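You operate a simulated robot arm through the tools that you are given. There is no shell and no other tool.

The job below is to be done with a simulated robot arm. You get a single attempt, and the scene is never put back.

TASK
Blot the damp gold brush, then wash the teal one with brush cleaner on the mat and blot it too.
Fine: hang both back in their holes.

Only the result counts: the job must be done as asked and must still hold three seconds after the hand-in. Knocking over, shifting, dropping, spilling or breaking anything else fails it.

THE ROBOT
A 6-joint arm with a two-finger gripper, fixed in place. Base frame: the origin is on the floor under the middle of its stand, x ahead of it, y to its left, z up; the work surface is at about z = 0.75. Readings come in m, rad, newtons and seconds.
With the tool pointing down near the work surface it reaches from about 0.32 to 0.68 m from the base axis. Its first joint turns from -1.152 to 1.152 rad. Payload 2.45 kg.
The TCP is the grasp point between the finger pads, 0.03 m short of the fingertips. In the tool frame z runs along the fingers and y along their closing line. The gripper opens to 0.106 m; its body begins 0.079 m behind the TCP.
Orientation is that of the tool frame in the base frame, as a unit quaternion [w, x, y, z]. With the fingers straight down and closing along the base's y, the tool's x points along the base's -x, its y along +y and its z along -z.

THE INTERFACE
- The arm moves only by the tool servo_tool. Its argument "rows" is text: rows parted by semicolons, each of 7 numbers parted by spaces: the opening, from 0 (shut) to 1 (fully open), then the shift along the tool's x, y, z in m, then the turn, a rotation vector about the tool's x, y, z in rad. In form: hand x y z wx wy wz; .... A call has 1 to 20 rows; each row shifts and turns the commanded pose from where the row before left it, along the tool's axes as they then stand. A row lasts 0.2 s, in which the tool goes at most 0.05 m and 0.15 rad; a call with a longer step from one row to the next is refused whole, and so is a gripper value outside its range. A pose out of reach is approached as far as the arm can. The call stops where the force on the tool passes 90 N (or 10 N more than at its start, if that is more) or the arm is blocked; 0.2 s more then pass. The fingers move at their own pace (about 0.153 m/s each) and stop on an object; they squeeze with about 22 N. The grip force told is the motor's: it shows also when the fingers shut on nothing. Time passes only in rows, and 0.2 s behind the last, so rows that do not move let the fingers close. It gives the time, the measured TCP pose, the force on the tool (base axes), the opening and the grip force at its end, in the units of the frame above (readings bear some noise), with the torque about the TCP (base axes, N m) and any sound that the robot's microphone picked up, and new pictures: "show" is both (left out), scene, wrist or none.
- Cameras (640 x 400 px; columns grow to the right, rows downward): "scene" is fixed at [0.0725, 0.4375, 1.3944]; the picture's right is [-0.51, -0.86, 0.00], its down [-0.56, 0.33, -0.76] and it looks along [0.65, -0.39, -0.65] (base axes); focal length 314 px, centre (320, 200). "wrist" rides on the gripper at [0.076, -0.002, -0.106] in the tool frame; the picture's right is [0.02, 1.00, 0.00], its down [-0.78, 0.02, -0.62] and it looks along [-0.62, 0.01, 0.78] (tool axes); focal length 247 px, centre (320, 200). There is no depth. A picture from a camera that has moved, and an enlarged one, comes with that camera's place and axes in the base frame and with its lens.
- enlarge(camera, box): a new picture of the part [left, top, right, bottom] of that camera's present view, enlarged. It takes no simulated time.
- sign_off(): hands the job in; it is judged then, once.

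Places have to be worked out from the pictures, the camera data and where the tool is seen. Open the gripper and draw the arm clear of the work before you hand the job in, unless the task says otherwise.

The tools are called as name(argument=value, ...) on one line, values as JSON. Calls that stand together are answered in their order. servo_tool: Moves the arm, as the interface text tells. Its arguments: {"type":"object","properties":{"rows":{"type":"string"},"show":{"type":"string","enum":["both","scene","wrist","none"]}},"required":["rows"]} The other tools are called the same way: enlarge (camera, box) takes an enlarged picture of a part of a camera's view; sign_off () hands the job in.

At the start:

```text
clock: 0.0
ee_pos: [0.3429, 0.2877, 1.1208]
orientation: [0.0, 0.0, 1.0, 0.0]
contact_force: [0.1, -0.4, -0.4]
torque: [-0.05, -0.01, -0.01]
width: 0.106
grasp_force: 0.2
```

scene: 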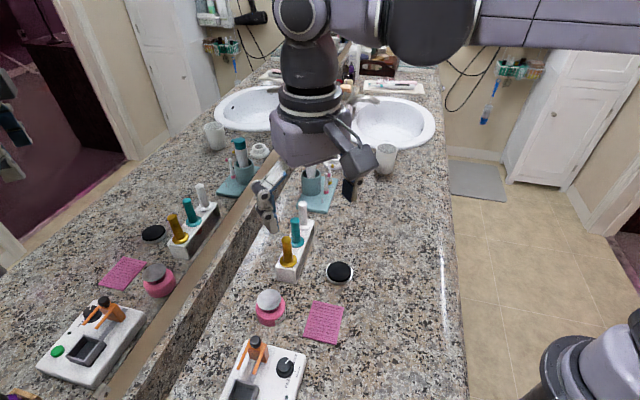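
wrist: 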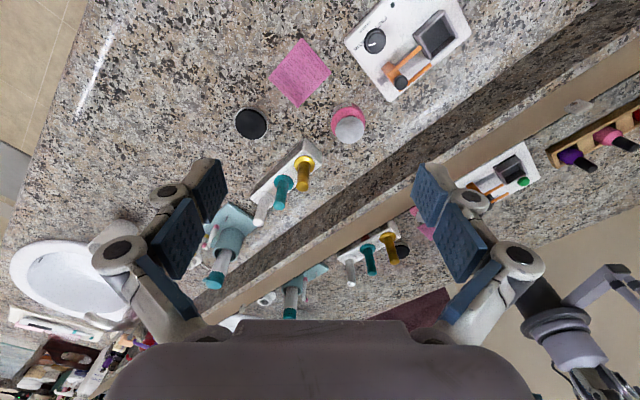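

The pictures show a rack with gold, teal and white brushes, a pink cloth or mat, a pink jar, a black jar and a white device with an orange lever. I'll enlarge parts of the views to understand these before moving.

enlarge(camera="scene", box=[220, 180, 380, 280])

enlarge(camera="scene", box=[200, 270, 408, 400])

enlarge(camera="wrist", box=[220, 80, 412, 200])

enlarge(camera="wrist", box=[320, 0, 480, 100])

```text
4.00 times, centred on (300, 230) of scene
camera zoom: at [0.0725, 0.4375, 1.3944], right [-0.51, -0.86, 0.0], down [-0.56, 0.33, -0.76], along [0.65, -0.39, -0.65], focal length 1256 px, centre (400, 80)
```

zoom: 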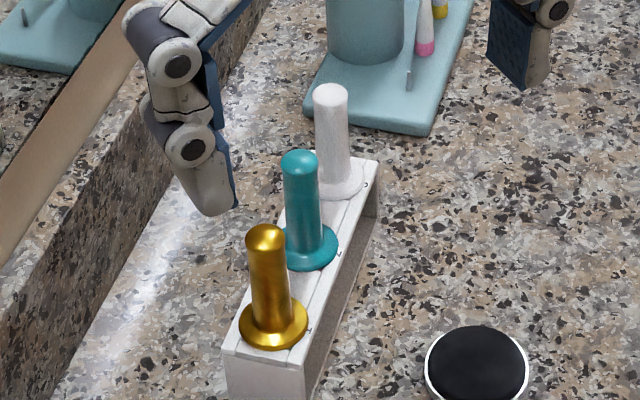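

```text
3.08 times, centred on (304, 335) of scene
camera zoom: at [0.0725, 0.4375, 1.3944], right [-0.51, -0.86, 0.0], down [-0.56, 0.33, -0.76], along [0.65, -0.39, -0.65], focal length 966 px, centre (369, -215)
```

zoom: 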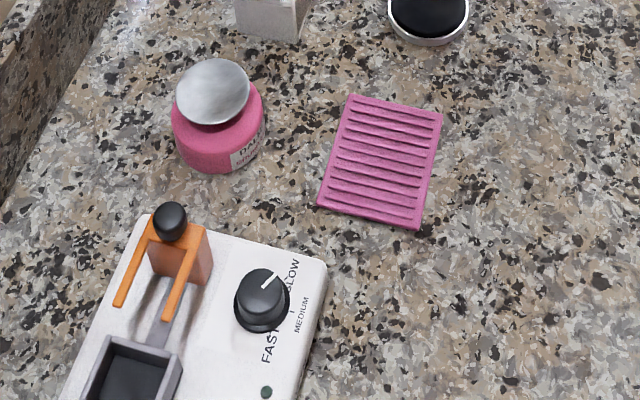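

```text
3.33 times, centred on (316, 140) of wrist
camera zoom: at [0.2667, 0.2866, 1.2275], right [-0.02, 1.0, 0.0], down [0.78, 0.02, 0.62], along [0.62, 0.01, -0.78], focal length 823 px, centre (333, 400)
```

zoom: 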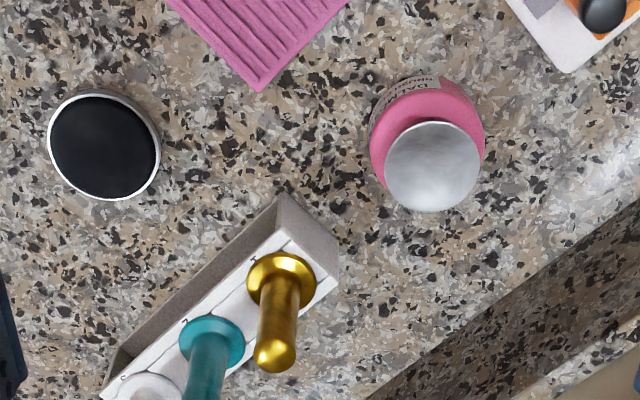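

```text
4.00 times, centred on (400, 50) of wrist
camera zoom: at [0.2667, 0.2866, 1.2275], right [-0.02, 1.0, 0.0], down [0.78, 0.02, 0.62], along [0.62, 0.01, -0.78], focal length 988 px, centre (0, 800)
```

zoom: 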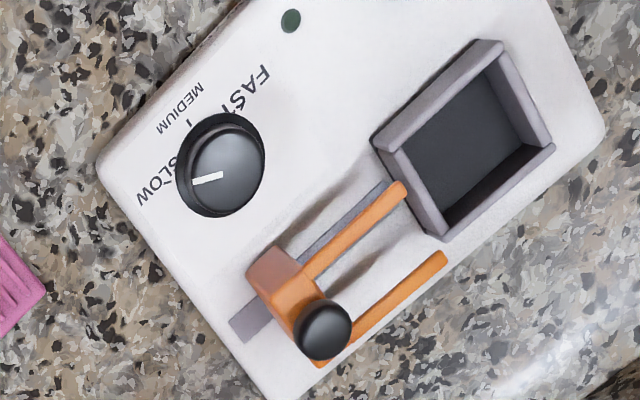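

The jar's label reads something like "DAI… BRUS…", and the white device has a speed dial, a fork and a tray. I'll read the label, look at the black disc up close and check the mirror for things out of direct view.

enlarge(camera="scene", box=[250, 280, 298, 330])

enlarge(camera="scene", box=[0, 280, 160, 400])

enlarge(camera="wrist", box=[440, 60, 640, 200])

enlarge(camera="wrist", box=[320, 95, 380, 150])

enlarge(camera="scene", box=[320, 250, 360, 290])

enlarge(camera="scene", box=[90, 170, 230, 290])

```text
8.00 times, centred on (274, 305) of scene
camera zoom: at [0.0725, 0.4375, 1.3944], right [-0.51, -0.86, 0.0], down [-0.56, 0.33, -0.76], along [0.65, -0.39, -0.65], focal length 2511 px, centre (688, -640)
```

zoom: 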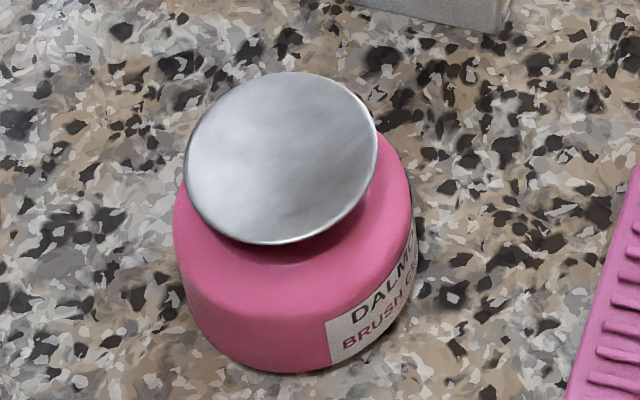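

```text
3.33 times, centred on (80, 340) of scene
camera zoom: at [0.0725, 0.4375, 1.3944], right [-0.51, -0.86, 0.0], down [-0.56, 0.33, -0.76], along [0.65, -0.39, -0.65], focal length 1046 px, centre (1120, -267)
```

zoom: 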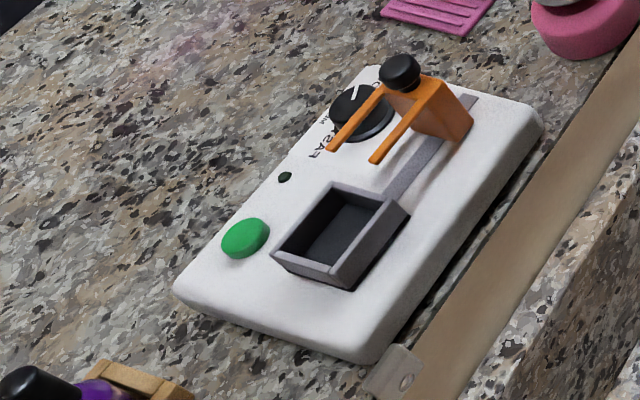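

```text
2.86 times, centred on (540, 130) of wrist
camera zoom: at [0.2667, 0.2866, 1.2275], right [-0.02, 1.0, 0.0], down [0.78, 0.02, 0.62], along [0.62, 0.01, -0.78], focal length 706 px, centre (-309, 400)
```

zoom: 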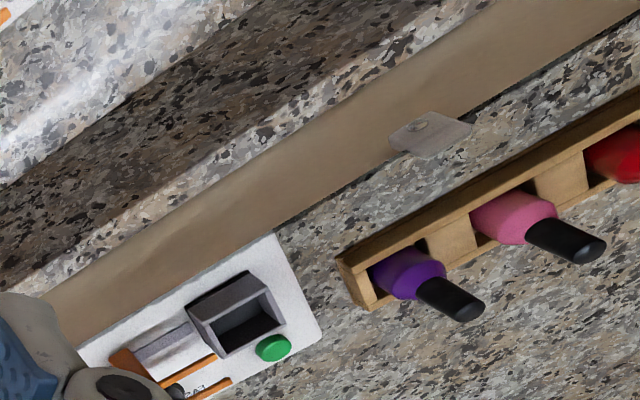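

```text
7.27 times, centred on (350, 122) of wrist
camera zoom: at [0.2667, 0.2866, 1.2275], right [-0.02, 1.0, 0.0], down [0.78, 0.02, 0.62], along [0.62, 0.01, -0.78], focal length 1796 px, centre (102, 764)
```

zoom: 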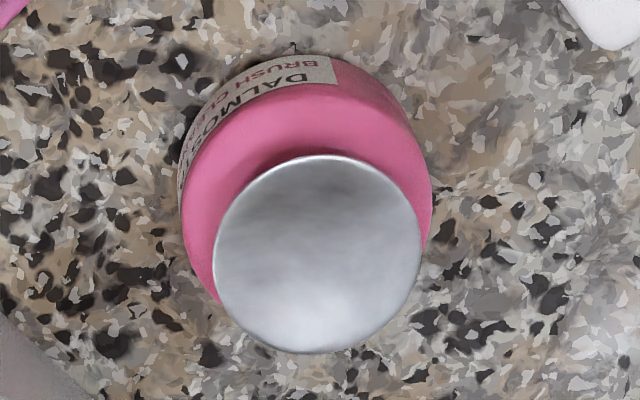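

```text
10.00 times, centred on (340, 270) of scene
camera zoom: at [0.0725, 0.4375, 1.3944], right [-0.51, -0.86, 0.0], down [-0.56, 0.33, -0.76], along [0.65, -0.39, -0.65], focal length 3139 px, centre (120, -500)
```

zoom: 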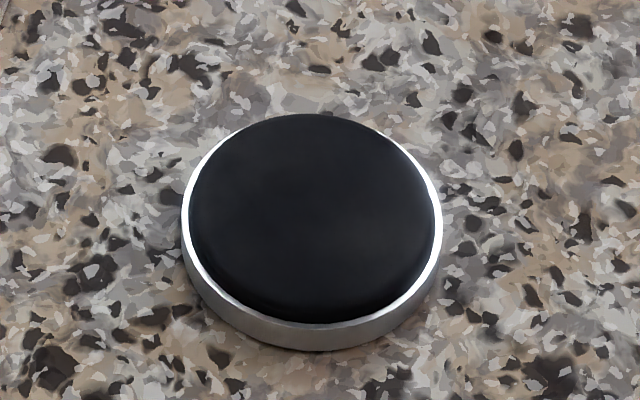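

```text
3.33 times, centred on (160, 230) of scene
camera zoom: at [0.0725, 0.4375, 1.3944], right [-0.51, -0.86, 0.0], down [-0.56, 0.33, -0.76], along [0.65, -0.39, -0.65], focal length 1046 px, centre (853, 100)
```

zoom: 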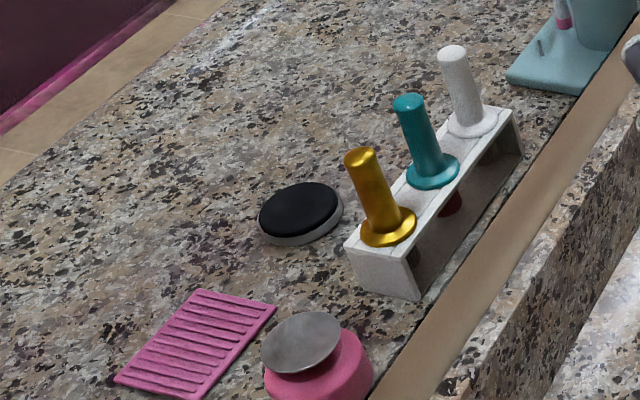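

The jar is a pump bottle, "DALMO… BRUSH CLEANER", with a silver press dish at about (0.4425, 0.341, 0.803). The pink ridged mat is centred near (0.363, 0.252), and the black pad in a tin is at about (0.449, 0.157, top 0.768). Gold is at about (0.513, 0.260) with its flange at 0.803, and teal is at about (0.557, 0.2145). I'll move high above gold and turn the tool so the fingers close across the rack row, then look again.

servo_tool(rows="0.6 -0.034 -0.0056 0.02 0 0 0; 0.6 -0.034 -0.0056 0.02 0 0 0; 0.6 -0.034 -0.0056 0.02 0 0 0; 0.6 -0.034 -0.0056 0.02 0 0 0; 0.6 -0.034 -0.0056 0.02 0 0 0; 0.6 0 0 0 0 0 0.135; 0.6 0 0 0 0 0 0.135; 0.6 0 0 0 0 0 0.135; 0.6 0 0 0 0 0 0.135; 0.6 0 0 0 0 0 0.135; 0.6 0 0 0 0 0 0.135; 0.6 0 0 0 0 0 0", show="both")

```text
clock: 2.6
ee_pos: [0.5128, 0.2602, 1.0214]
orientation: [0.0, 0.394, 0.919, 0.0]
contact_force: [0.2, -0.5, -0.3]
torque: [0.02, 0.03, -0.02]
width: 0.0635
grasp_force: 0.0
camera wrist: at [0.459, 0.3147, 1.1271], right [0.71, 0.7, 0.0], down [0.55, -0.56, 0.62], along [0.44, -0.44, -0.78], focal length 247 px, centre (320, 200)
```

scene: 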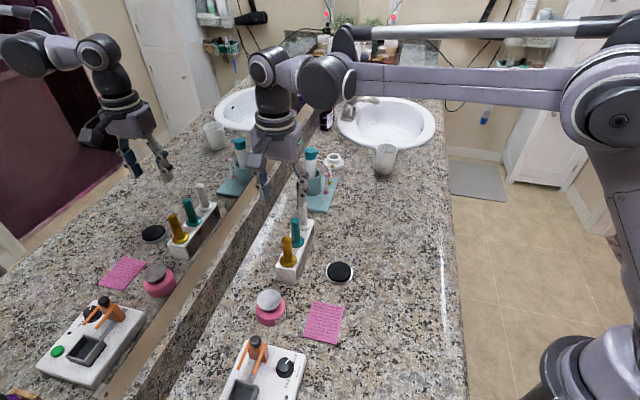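
wrist: 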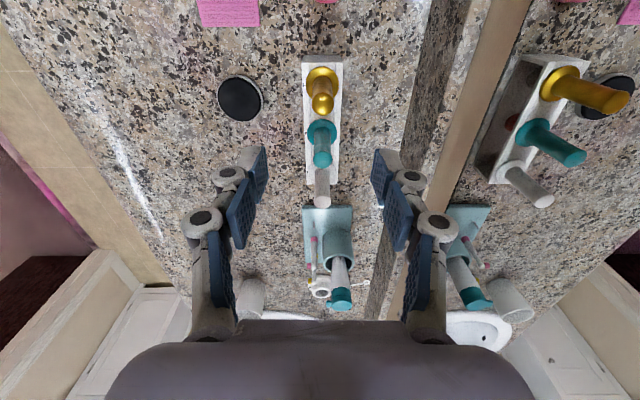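

The move landed as planned at (0.513, 0.260, 1.021) with the fingers across the row. I'll enlarge the rack, tin and brushes from here to refine their places.

enlarge(camera="wrist", box=[200, 50, 360, 150])

enlarge(camera="wrist", box=[470, 40, 640, 220])

enlarge(camera="scene", box=[240, 160, 360, 290])

```text
4.00 times, centred on (280, 100) of wrist
camera zoom: at [0.459, 0.3147, 1.1271], right [0.71, 0.7, 0.0], down [0.55, -0.56, 0.62], along [0.44, -0.44, -0.78], focal length 988 px, centre (480, 600)
```

zoom: 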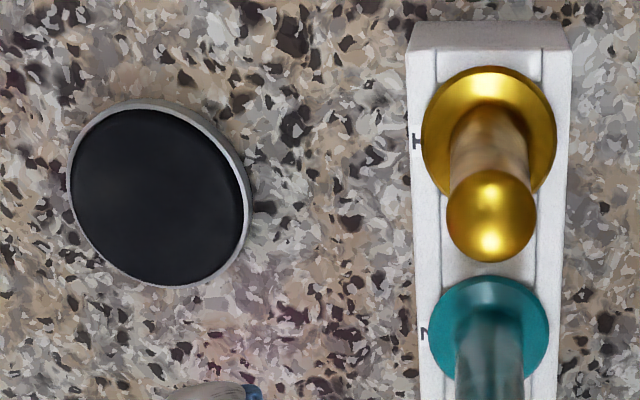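

```text
2.22 times, centred on (555, 130) of wrist
camera zoom: at [0.459, 0.3147, 1.1271], right [0.71, 0.7, 0.0], down [0.55, -0.56, 0.62], along [0.44, -0.44, -0.78], focal length 549 px, centre (-202, 356)
```

zoom: 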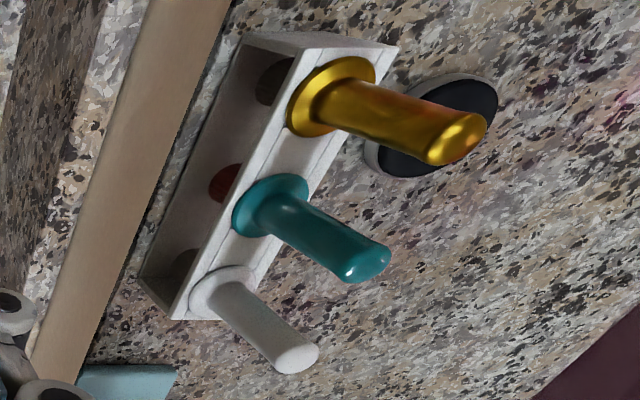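

```text
3.08 times, centred on (300, 225) of scene
camera zoom: at [0.0725, 0.4375, 1.3944], right [-0.51, -0.86, 0.0], down [-0.56, 0.33, -0.76], along [0.65, -0.39, -0.65], focal length 966 px, centre (382, 123)
```

zoom: 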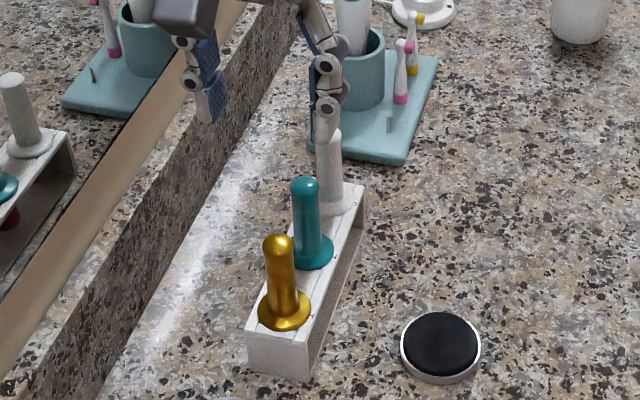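

Refined, gold's axis is at about (0.5135, 0.261), so the tool sits within 1 mm of it, and teal is at about (0.558, 0.2165). I'll descend until the fingertips straddle the top of the gold handle and check.

servo_tool(rows="0.6 0 0.001 0.04 0 0 0; 0.6 0 0 0.04 0 0 0; 0.6 0 0 0.04 0 0 0; 0.6 0 0 0 0 0 0", show="both")

```text
clock: 3.6
ee_pos: [0.5139, 0.2605, 0.8998]
orientation: [0.0, 0.393, 0.92, 0.0]
contact_force: [0.8, -0.6, 0.4]
torque: [-0.02, -0.02, 0.02]
width: 0.0636
grasp_force: 0.1
camera wrist: at [0.4604, 0.3141, 1.0067], right [0.71, 0.71, 0.0], down [0.55, -0.56, 0.62], along [0.44, -0.44, -0.78], focal length 247 px, centre (320, 200)
```

scene: 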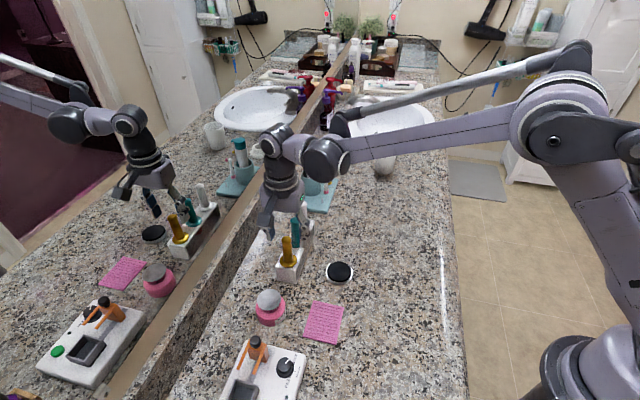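
wrist: 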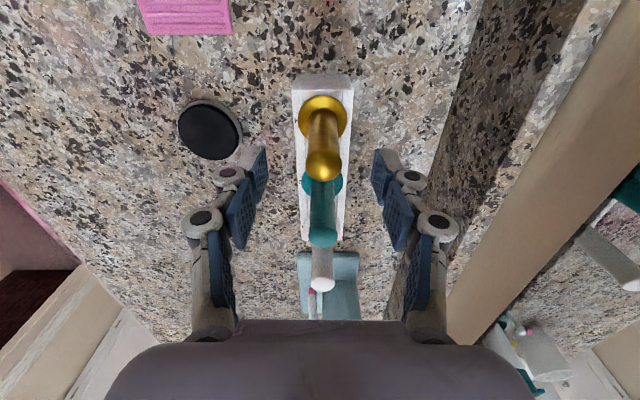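

The handle top sits between the fingers, about 1 mm off in tool y. I'll descend to z≈0.852, close on the handle and check the grip.

servo_tool(rows="0.6 0 0.001 0.025 0 0 0; 0.6 0 0 0.0235 0 0 0; 0.6 0 0 0 0 0 0; 0.1 0 0 0 0 0 0; 0.1 0 0 0 0 0 0; 0.1 0 0 0 0 0 0", show="both")

```text
clock: 5.0
ee_pos: [0.516, 0.2607, 0.8512]
orientation: [0.001, 0.393, 0.92, 0.0]
contact_force: [0.2, 0.6, -0.6]
torque: [0.01, -0.01, 0.05]
width: 0.021
grasp_force: 21.7
camera wrist: at [0.4611, 0.3153, 0.9584], right [0.71, 0.71, 0.0], down [0.55, -0.56, 0.62], along [0.44, -0.44, -0.78], focal length 247 px, centre (320, 200)
```

scene: 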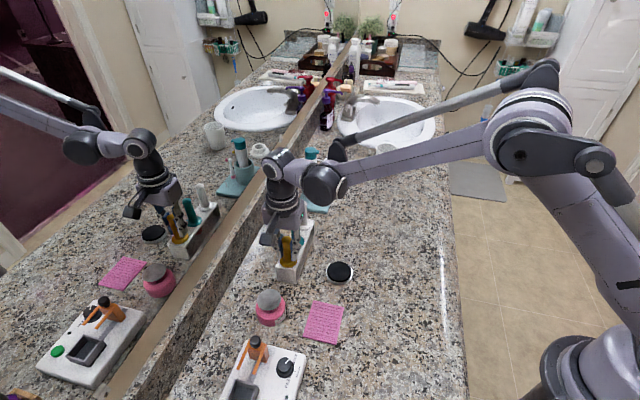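
wrist: 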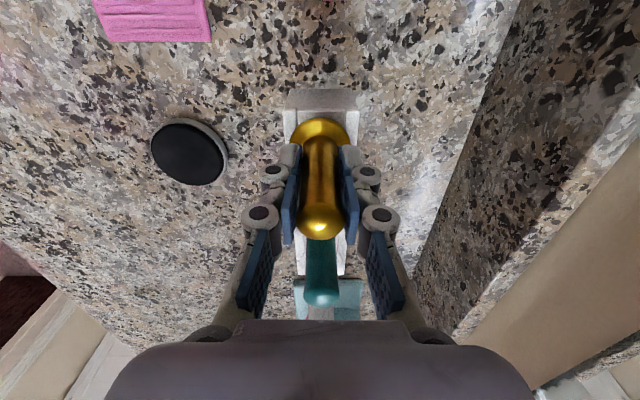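

The gold handle is held: width 0.021, grip 21.7 N. I'll lift it straight up out of its hole.

servo_tool(rows="0.1 0 0 -0.015 0 0 0; 0.1 0 0 -0.025 0 0 0; 0.1 0 0 -0.03 0 0 0; 0.1 0 0 -0.03 0 0 0; 0.1 0 0 0 0 0 0", show="both")

enlarge(camera="scene", box=[230, 170, 350, 290])

enlarge(camera="scene", box=[110, 170, 230, 270])

enlarge(camera="wrist", box=[240, 60, 400, 260])

```text
clock: 6.2
ee_pos: [0.5147, 0.2627, 0.9535]
orientation: [0.0, 0.393, 0.92, 0.0]
contact_force: [0.3, 0.0, 0.6]
torque: [0.0, -0.02, 0.0]
width: 0.0211
grasp_force: 22.3
camera wrist: at [0.461, 0.3158, 1.0597], right [0.71, 0.71, 0.0], down [0.55, -0.56, 0.62], along [0.44, -0.44, -0.78], focal length 247 px, centre (320, 200)
```

scene: 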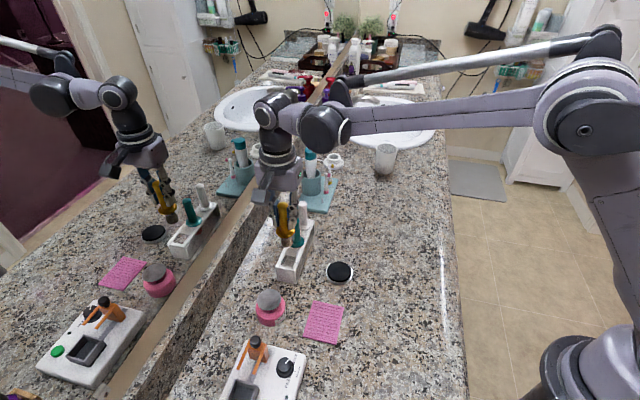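
wrist: 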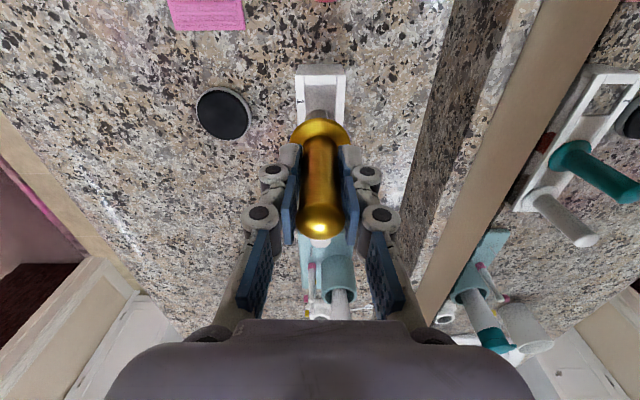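

```text
3.33 times, centred on (290, 230) of scene
camera zoom: at [0.0725, 0.4375, 1.3944], right [-0.51, -0.86, 0.0], down [-0.56, 0.33, -0.76], along [0.65, -0.39, -0.65], focal length 1046 px, centre (420, 100)
```

zoom: 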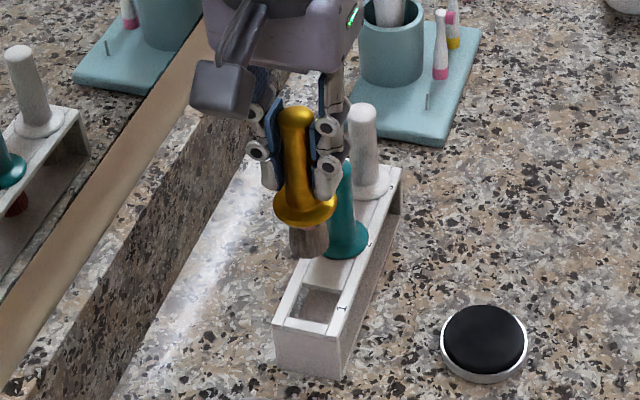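

```text
4.00 times, centred on (170, 220) of scene
camera zoom: at [0.0725, 0.4375, 1.3944], right [-0.51, -0.86, 0.0], down [-0.56, 0.33, -0.76], along [0.65, -0.39, -0.65], focal length 1256 px, centre (920, 120)
```

zoom: 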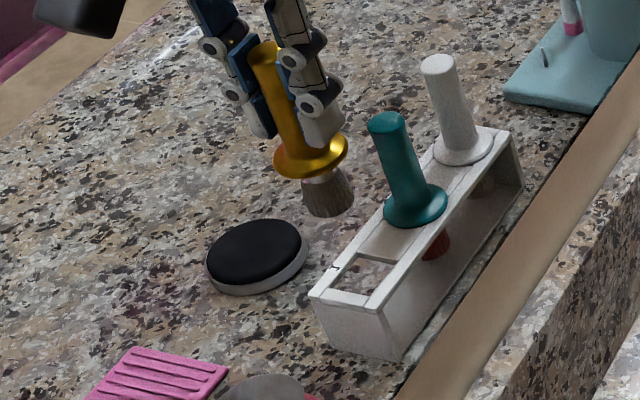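

```text
2.00 times, centred on (320, 160) of wrist
camera zoom: at [0.461, 0.3158, 1.0597], right [0.71, 0.71, 0.0], down [0.55, -0.56, 0.62], along [0.44, -0.44, -0.78], focal length 494 px, centre (320, 280)
```

zoom: 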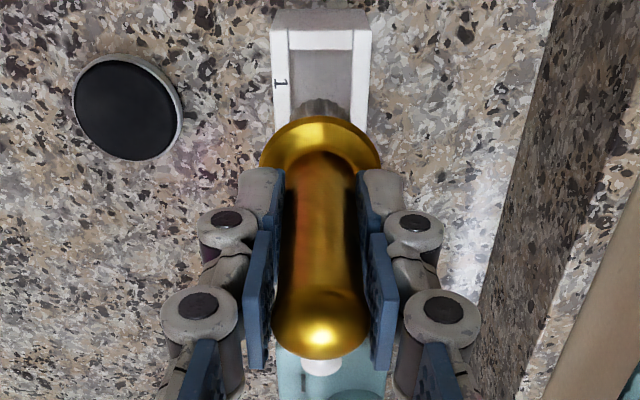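

Gold came out cleanly; its bristles look dark and damp, and the tip hangs about 0.090 m below the TCP. Hole 1 is a square opening. I'll carry the brush out sideways, clear of the row, to above the black pad at about (0.450, 0.160).

servo_tool(rows="0.1 0 -0.038 0 0 0 0; 0.1 0 -0.039 0 0 0 0; 0.1 0 -0.0395 0 0 0 0; 0.1 -0.0287 0 0 0 0 0; 0.1 0 0 0.035 0 0 0; 0.1 0 0 0 0 0 0; 0.1 0 0 0 0 0 0", show="both")

enlarge(camera="scene", box=[270, 170, 390, 290])

enlarge(camera="wrist", box=[240, 60, 400, 260])

```text
clock: 7.8
ee_pos: [0.452, 0.1587, 0.9198]
orientation: [0.0, 0.393, 0.92, 0.0]
contact_force: [0.0, 0.0, -0.5]
torque: [0.0, -0.03, 0.01]
width: 0.0212
grasp_force: 21.8
camera wrist: at [0.3979, 0.2128, 1.0257], right [0.71, 0.71, 0.0], down [0.55, -0.56, 0.62], along [0.44, -0.44, -0.78], focal length 247 px, centre (320, 200)
```

scene: 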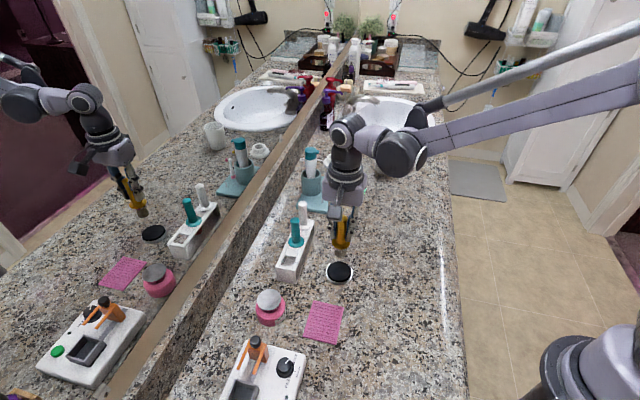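
wrist: 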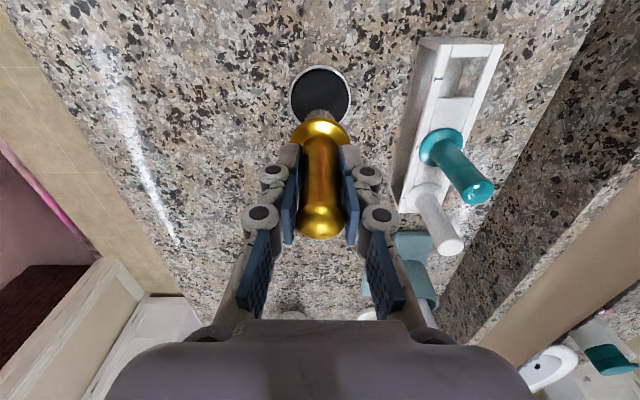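

```text
3.33 times, centred on (330, 230) of scene
camera zoom: at [0.0725, 0.4375, 1.3944], right [-0.51, -0.86, 0.0], down [-0.56, 0.33, -0.76], along [0.65, -0.39, -0.65], focal length 1046 px, centre (287, 100)
```

zoom: 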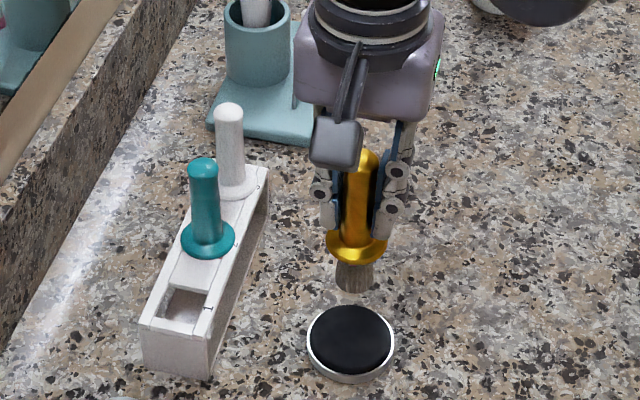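

```text
2.00 times, centred on (320, 160) of wrist
camera zoom: at [0.3979, 0.2128, 1.0257], right [0.71, 0.71, 0.0], down [0.55, -0.56, 0.62], along [0.44, -0.44, -0.78], focal length 494 px, centre (320, 280)
```

zoom: 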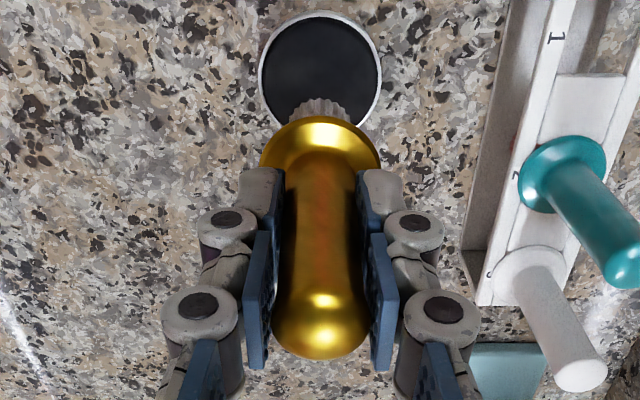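

The brush is centred over the pad, within about 3 mm. I'll lower it until the bristle tip is just above the pad, then creep down while watching the force.

servo_tool(rows="0.1 0 0 0.03 0 0 0; 0.1 0 0 0.02 0 0 0; 0.1 0 0 0.003 0 0 0; 0.1 0 0 0 0 0 0", show="scene")

enlarge(camera="scene", box=[290, 210, 390, 290])

```text
clock: 8.8
ee_pos: [0.4511, 0.1611, 0.8653]
orientation: [0.0, 0.393, 0.92, 0.0]
contact_force: [0.3, 0.2, -0.7]
torque: [0.03, 0.0, -0.02]
width: 0.021
grasp_force: 22.2
```

scene: 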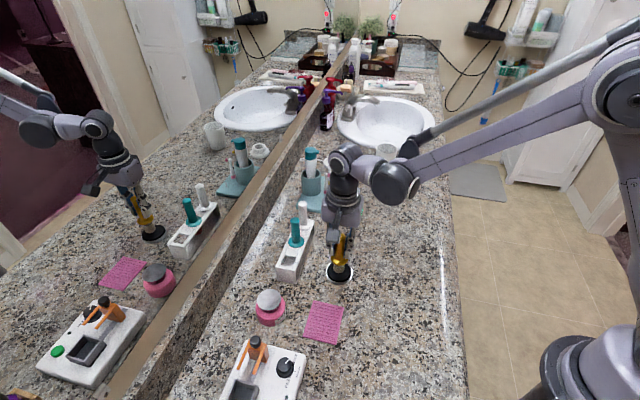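

```text
5.00 times, centred on (340, 250) of scene
camera zoom: at [0.0725, 0.4375, 1.3944], right [-0.51, -0.86, 0.0], down [-0.56, 0.33, -0.76], along [0.65, -0.39, -0.65], focal length 1570 px, centre (220, -50)
```

zoom: 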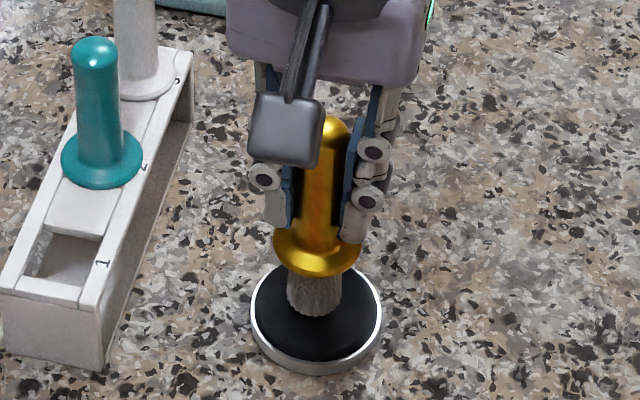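

No contact force yet and the tip is about at the pad. I'll creep down a few millimetres.

servo_tool(rows="0.1 0 0 0.002 0 0 0; 0.1 0 0 0.002 0 0 0; 0.1 0 0 0 0 0 0", show="none")

```text
clock: 9.6
ee_pos: [0.4515, 0.1609, 0.8605]
orientation: [0.0, 0.393, 0.919, 0.0]
contact_force: [0.5, -1.0, -0.4]
torque: [0.0, 0.0, -0.02]
width: 0.021
grasp_force: 21.6
```

Still no contact force is visible. I'll go 3 mm further and read again.

servo_tool(rows="0.1 0 0 0.0015 0 0 0; 0.1 0 0 0.0015 0 0 0; 0.1 0 0 0 0 0 0", show="scene")

enlarge(camera="scene", box=[290, 210, 390, 290])

```text
clock: 10.4
ee_pos: [0.4503, 0.1616, 0.8574]
orientation: [0.0, 0.393, 0.92, -0.001]
contact_force: [-0.2, -0.3, -0.2]
torque: [-0.01, 0.03, -0.01]
width: 0.021
grasp_force: 21.3
```

scene: 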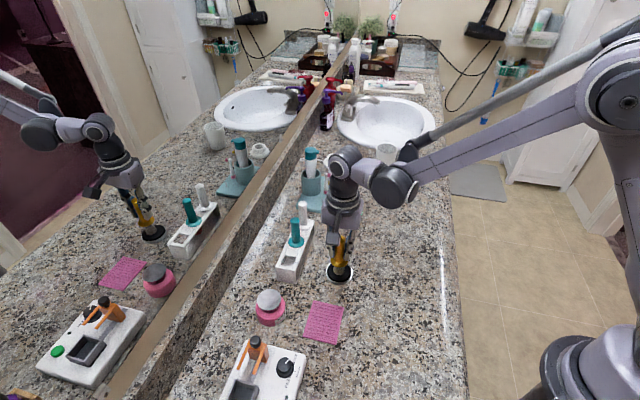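

```text
5.00 times, centred on (340, 250) of scene
camera zoom: at [0.0725, 0.4375, 1.3944], right [-0.51, -0.86, 0.0], down [-0.56, 0.33, -0.76], along [0.65, -0.39, -0.65], focal length 1570 px, centre (220, -50)
```

zoom: 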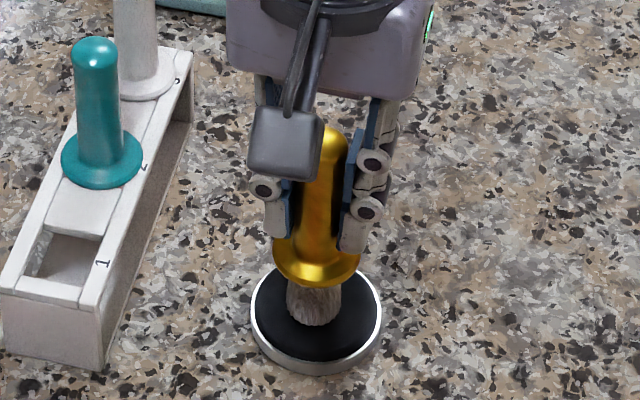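

The tip looks very near the pad but still without measurable force. I'll creep down 3 mm more in small steps.

servo_tool(rows="0.1 0 0 0.001 0 0 0; 0.1 0 0 0.001 0 0 0; 0.1 0 0 0.001 0 0 0; 0.1 0 0 0 0 0 0", show="none")

```text
clock: 11.4
ee_pos: [0.451, 0.1609, 0.8544]
orientation: [0.001, 0.394, 0.919, 0.0]
contact_force: [0.1, 0.7, 19.4]
torque: [0.01, -0.01, -0.02]
width: 0.0207
grasp_force: 22.0
```

Contact is firm: 19 N upward at TCP z 0.854. I'll ease off about 1 mm to lighten the press and hold it there briefly to blot.

servo_tool(rows="0.1 0 0 -0.001 0 0 0; 0.1 0 0 0 0 0 0; 0.1 0 0 0 0 0 0; 0.1 0 0 0 0 0 0; 0.1 0 0 0 0 0 0", show="both")

enlarge(camera="scene", box=[290, 210, 390, 290])

```text
clock: 12.6
ee_pos: [0.4516, 0.1607, 0.856]
orientation: [-0.001, 0.393, 0.919, 0.0]
contact_force: [0.3, 0.7, -1.4]
torque: [0.04, 0.0, -0.03]
width: 0.0208
grasp_force: 22.1
camera wrist: at [0.3967, 0.2146, 0.9629], right [0.71, 0.71, 0.0], down [0.55, -0.56, 0.62], along [0.44, -0.44, -0.78], focal length 247 px, centre (320, 200)
```

scene: 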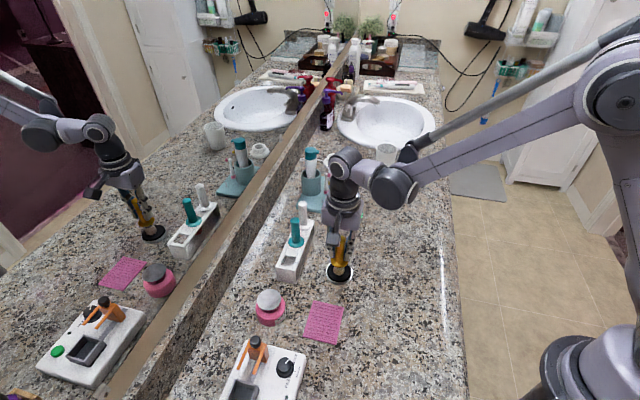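
wrist: 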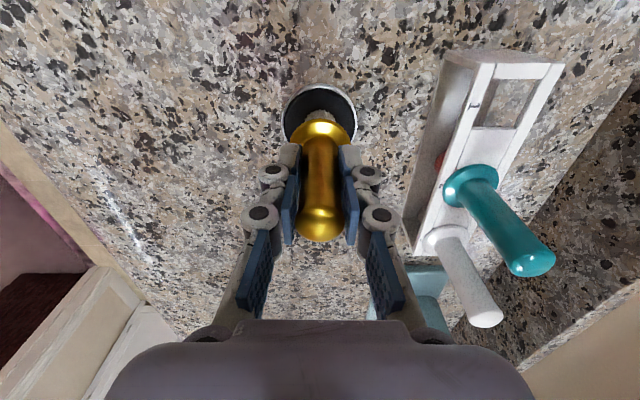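

```text
5.00 times, centred on (340, 250) of scene
camera zoom: at [0.0725, 0.4375, 1.3944], right [-0.51, -0.86, 0.0], down [-0.56, 0.33, -0.76], along [0.65, -0.39, -0.65], focal length 1570 px, centre (220, -50)
```

zoom: 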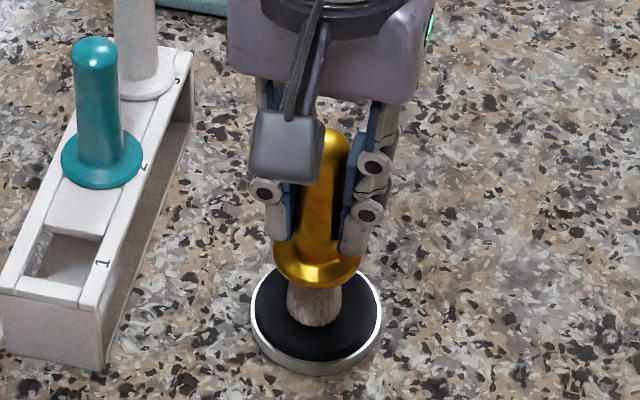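

The force dropped back to about zero, so contact begins about 1–2 mm lower. The bristles look lighter than before; I'll zoom in to judge whether they have dried.

enlarge(camera="scene", box=[335, 258, 375, 283])

enlarge(camera="wrist", box=[275, 75, 365, 150])

enlarge(camera="scene", box=[130, 210, 210, 260])

```text
16.00 times, centred on (355, 270) of scene
camera zoom: at [0.0725, 0.4375, 1.3944], right [-0.51, -0.86, 0.0], down [-0.56, 0.33, -0.76], along [0.65, -0.39, -0.65], focal length 5022 px, centre (-240, -928)
```

zoom: 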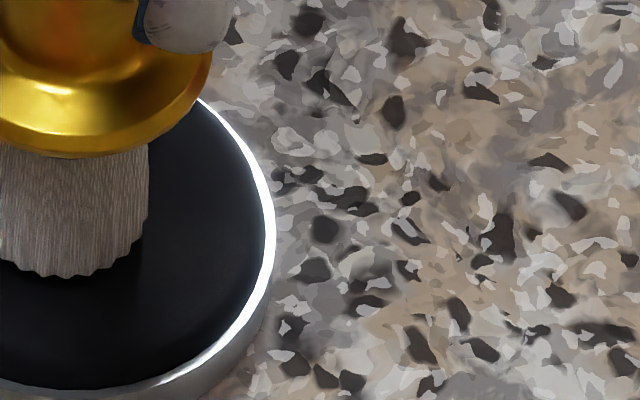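

```text
5.33 times, centred on (320, 112) of wrist
camera zoom: at [0.3967, 0.2146, 0.9629], right [0.71, 0.71, 0.0], down [0.55, -0.56, 0.62], along [0.44, -0.44, -0.78], focal length 1317 px, centre (320, 667)
```

zoom: 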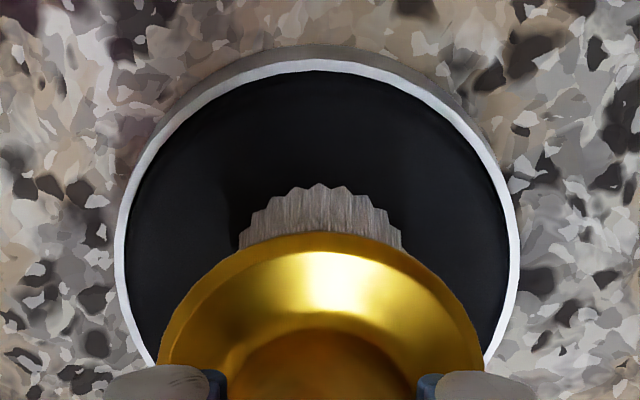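

```text
8.00 times, centred on (170, 235) of scene
camera zoom: at [0.0725, 0.4375, 1.3944], right [-0.51, -0.86, 0.0], down [-0.56, 0.33, -0.76], along [0.65, -0.39, -0.65], focal length 2511 px, centre (1520, -80)
```

zoom: 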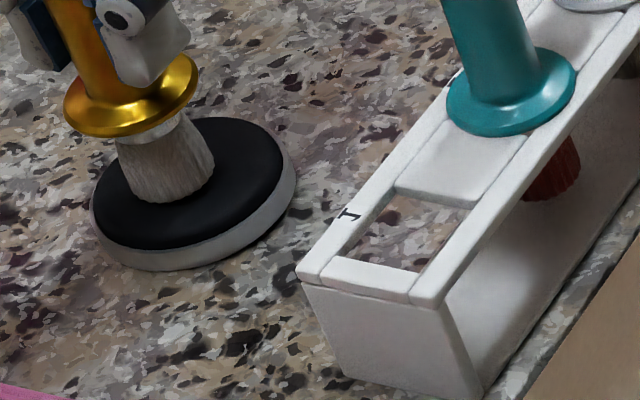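

The bristles went from dark brown to a lighter grey-tan, so the pad is the blotter and it's working. I'll press a couple more times with light force, holding each press.

servo_tool(rows="0.1 0 0 0.0007 0 0 0; 0.1 0 0 0 0 0 0; 0.1 0 0 0 0 0 0; 0.1 0 0 0 0 0 0; 0.1 0 0 0 0 0 0", show="scene")

enlarge(camera="scene", box=[320, 255, 360, 280])

enlarge(camera="scene", box=[130, 210, 210, 260])

```text
clock: 13.8
ee_pos: [0.4512, 0.1597, 0.8561]
orientation: [0.0, 0.393, 0.919, 0.0]
contact_force: [0.0, -0.4, 0.2]
torque: [0.0, 0.01, 0.02]
width: 0.021
grasp_force: 21.9
```

scene: 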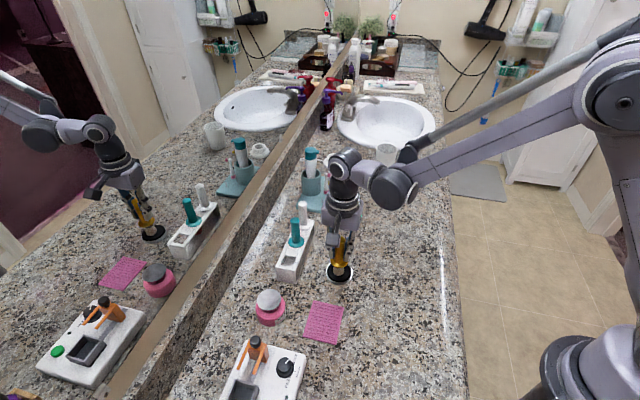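

```text
16.00 times, centred on (340, 268) of scene
camera zoom: at [0.0725, 0.4375, 1.3944], right [-0.51, -0.86, 0.0], down [-0.56, 0.33, -0.76], along [0.65, -0.39, -0.65], focal length 5022 px, centre (0, -880)
```

zoom: 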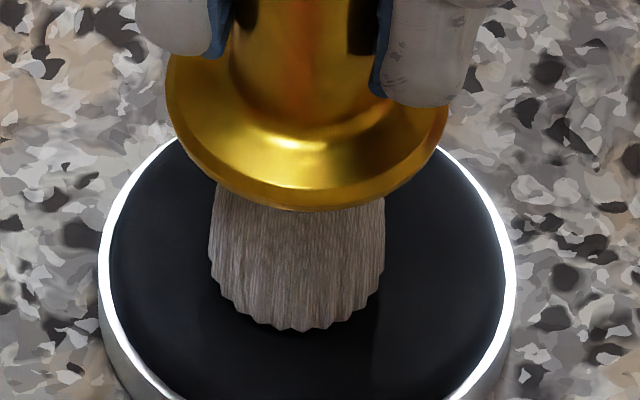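

```text
8.00 times, centred on (170, 235) of scene
camera zoom: at [0.0725, 0.4375, 1.3944], right [-0.51, -0.86, 0.0], down [-0.56, 0.33, -0.76], along [0.65, -0.39, -0.65], focal length 2511 px, centre (1520, -80)
```

zoom: 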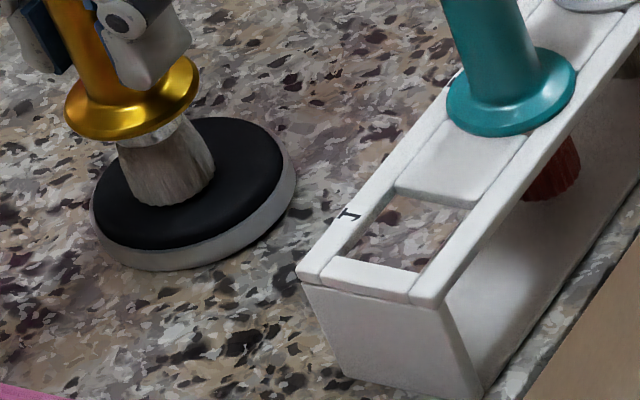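

No force again at this height, so the brush may have settled slightly in the grip. I'll press 1 mm further and read.

servo_tool(rows="0.1 0 0 0.0005 0 0 0; 0.1 0 0 0.0005 0 0 0; 0.1 0 0 0 0 0 0", show="none")

```text
clock: 14.6
ee_pos: [0.4514, 0.1613, 0.8546]
orientation: [0.0, 0.393, 0.919, 0.001]
contact_force: [0.8, -0.1, 19.8]
torque: [-0.03, -0.06, -0.04]
width: 0.0209
grasp_force: 22.1
```

It's pressing with about 20 N, likely close to where the handle slips in the fingers. I'll hold this for a second, then lift and inspect the bristles.

servo_tool(rows="0.1 0 0 0 0 0 0; 0.1 0 0 0 0 0 0; 0.1 0 0 0 0 0 0; 0.1 0 0 0 0 0 0; 0.1 0 0 0 0 0 0", show="scene")

enlarge(camera="scene", box=[320, 255, 360, 280])

```text
clock: 15.8
ee_pos: [0.4514, 0.1623, 0.8533]
orientation: [0.0, 0.393, 0.92, 0.0]
contact_force: [0.8, -0.3, 14.8]
torque: [0.0, -0.02, -0.02]
width: 0.0212
grasp_force: 22.0
```

scene: 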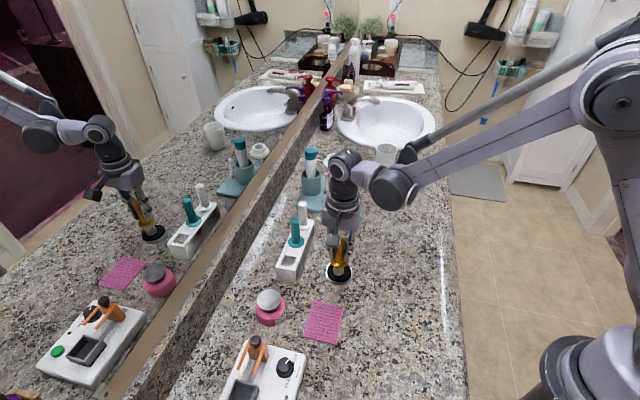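

```text
16.00 times, centred on (340, 268) of scene
camera zoom: at [0.0723, 0.4374, 1.3944], right [-0.51, -0.86, 0.0], down [-0.56, 0.33, -0.76], along [0.65, -0.39, -0.65], focal length 5022 px, centre (0, -880)
```

zoom: 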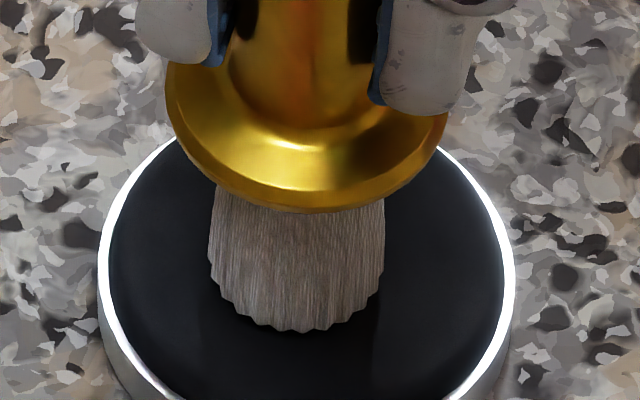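

The press held at about 15–20 N for over a second. I'll lift clear and check the bristles' colour.

servo_tool(rows="0.1 0 0 -0.005 0 0 0; 0.1 0 0 -0.02 0 0 0; 0.1 0 0 -0.025 0 0 0; 0.1 0 0 0 0 0 0", show="both")

enlarge(camera="scene", box=[310, 230, 374, 280])

enlarge(camera="scene", box=[110, 180, 210, 250])

```text
clock: 16.8
ee_pos: [0.4513, 0.1599, 0.9058]
orientation: [0.0, 0.393, 0.919, 0.0]
contact_force: [0.1, -0.1, -1.0]
torque: [-0.03, 0.01, -0.02]
width: 0.0208
grasp_force: 21.4
camera wrist: at [0.3971, 0.2148, 1.0121], right [0.71, 0.71, 0.0], down [0.55, -0.56, 0.62], along [0.44, -0.44, -0.78], focal length 247 px, centre (320, 200)
```

scene: 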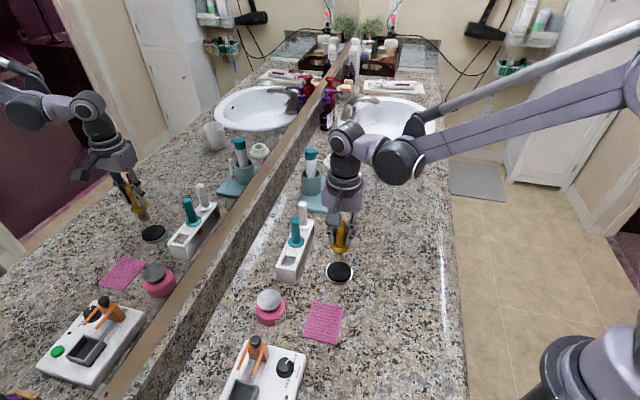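
wrist: 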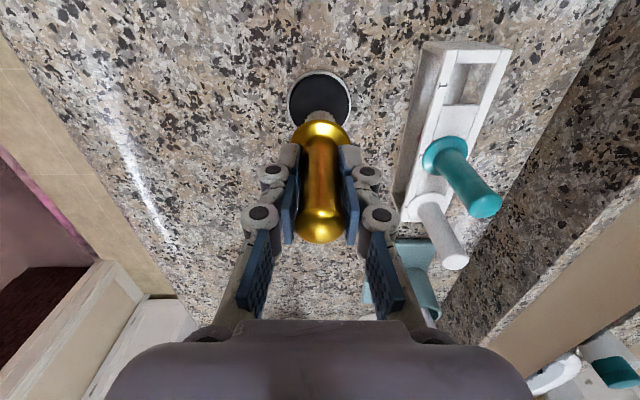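

```text
8.00 times, centred on (342, 255) of scene
camera zoom: at [0.0725, 0.4375, 1.3944], right [-0.51, -0.86, 0.0], down [-0.56, 0.33, -0.76], along [0.65, -0.39, -0.65], focal length 2511 px, centre (144, -240)
```

zoom: 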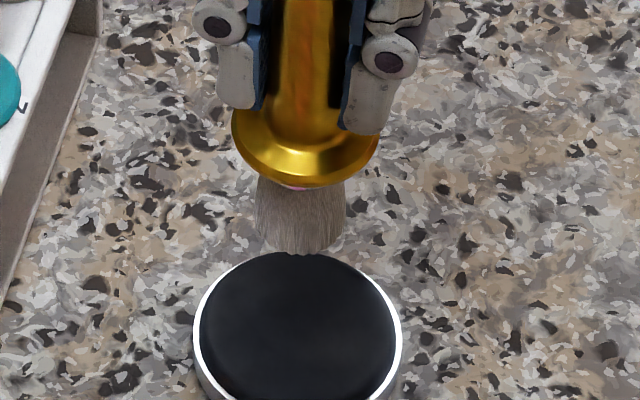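

```text
5.71 times, centred on (160, 215) of scene
camera zoom: at [0.0725, 0.4375, 1.3944], right [-0.51, -0.86, 0.0], down [-0.56, 0.33, -0.76], along [0.65, -0.39, -0.65], focal length 1794 px, centre (1234, 114)
```

zoom: 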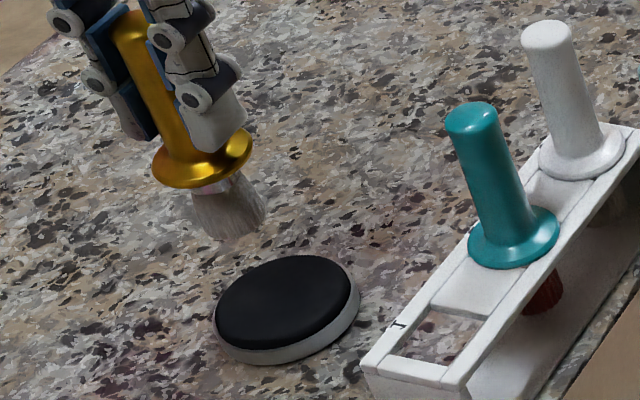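

The bristles are clearly lighter than the damp look at the start. To be thorough I'll dab twice more on a fresh spot of the pad with similar light pressure, then compare.

servo_tool(rows="0.1 0.006 0.004 0.02 0 0 0; 0.1 0 0 0.02 0 0 0; 0.1 0 0 0.0085 0 0 0; 0.1 0 0 0.0013 0 0 0; 0.1 0 0 0 0 0 0; 0.1 0 0 0 0 0 0; 0.1 0 0 0 0 0 0; 0.1 0 0 -0.006 0 0 0; 0.1 -0.012 -0.004 0 0 0 0; 0.1 0 0 0.005 0 0 0; 0.1 0 0 0.001 0 0 0; 0.1 0 0 0.0002 0 0 0; 0.1 0 0 0 0 0 0; 0.1 0 0 0 0 0 0; 0.1 0 0 0 0 0 0", show="scene")

enlarge(camera="scene", box=[310, 235, 374, 285])

```text
clock: 20.0
ee_pos: [0.4555, 0.1559, 0.8538]
orientation: [0.001, 0.394, 0.919, 0.001]
contact_force: [0.8, -0.6, 15.7]
torque: [-0.11, -0.06, 0.04]
width: 0.0211
grasp_force: 21.4
```

scene: 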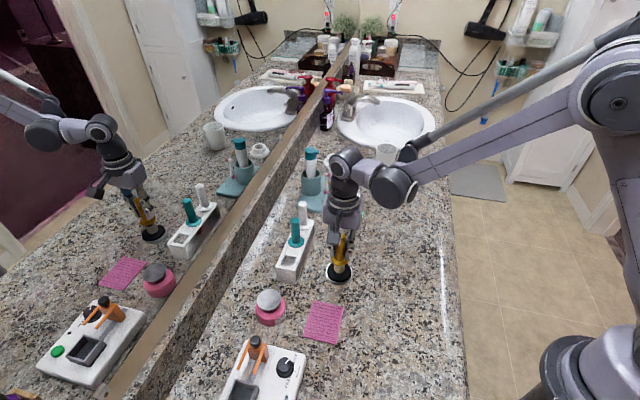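

```text
8.00 times, centred on (342, 260) of scene
camera zoom: at [0.0723, 0.4374, 1.3944], right [-0.51, -0.86, 0.0], down [-0.56, 0.33, -0.76], along [0.65, -0.39, -0.65], focal length 2511 px, centre (144, -280)
```

zoom: 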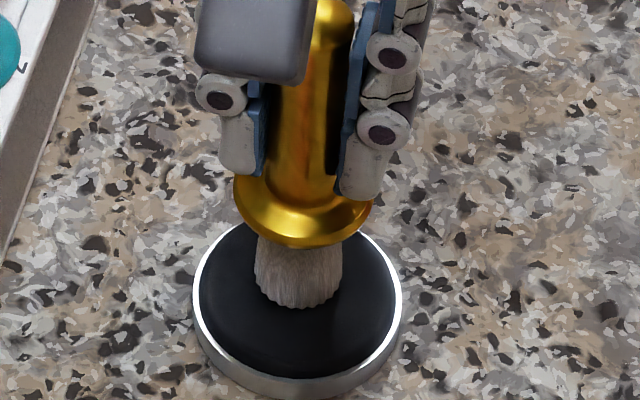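

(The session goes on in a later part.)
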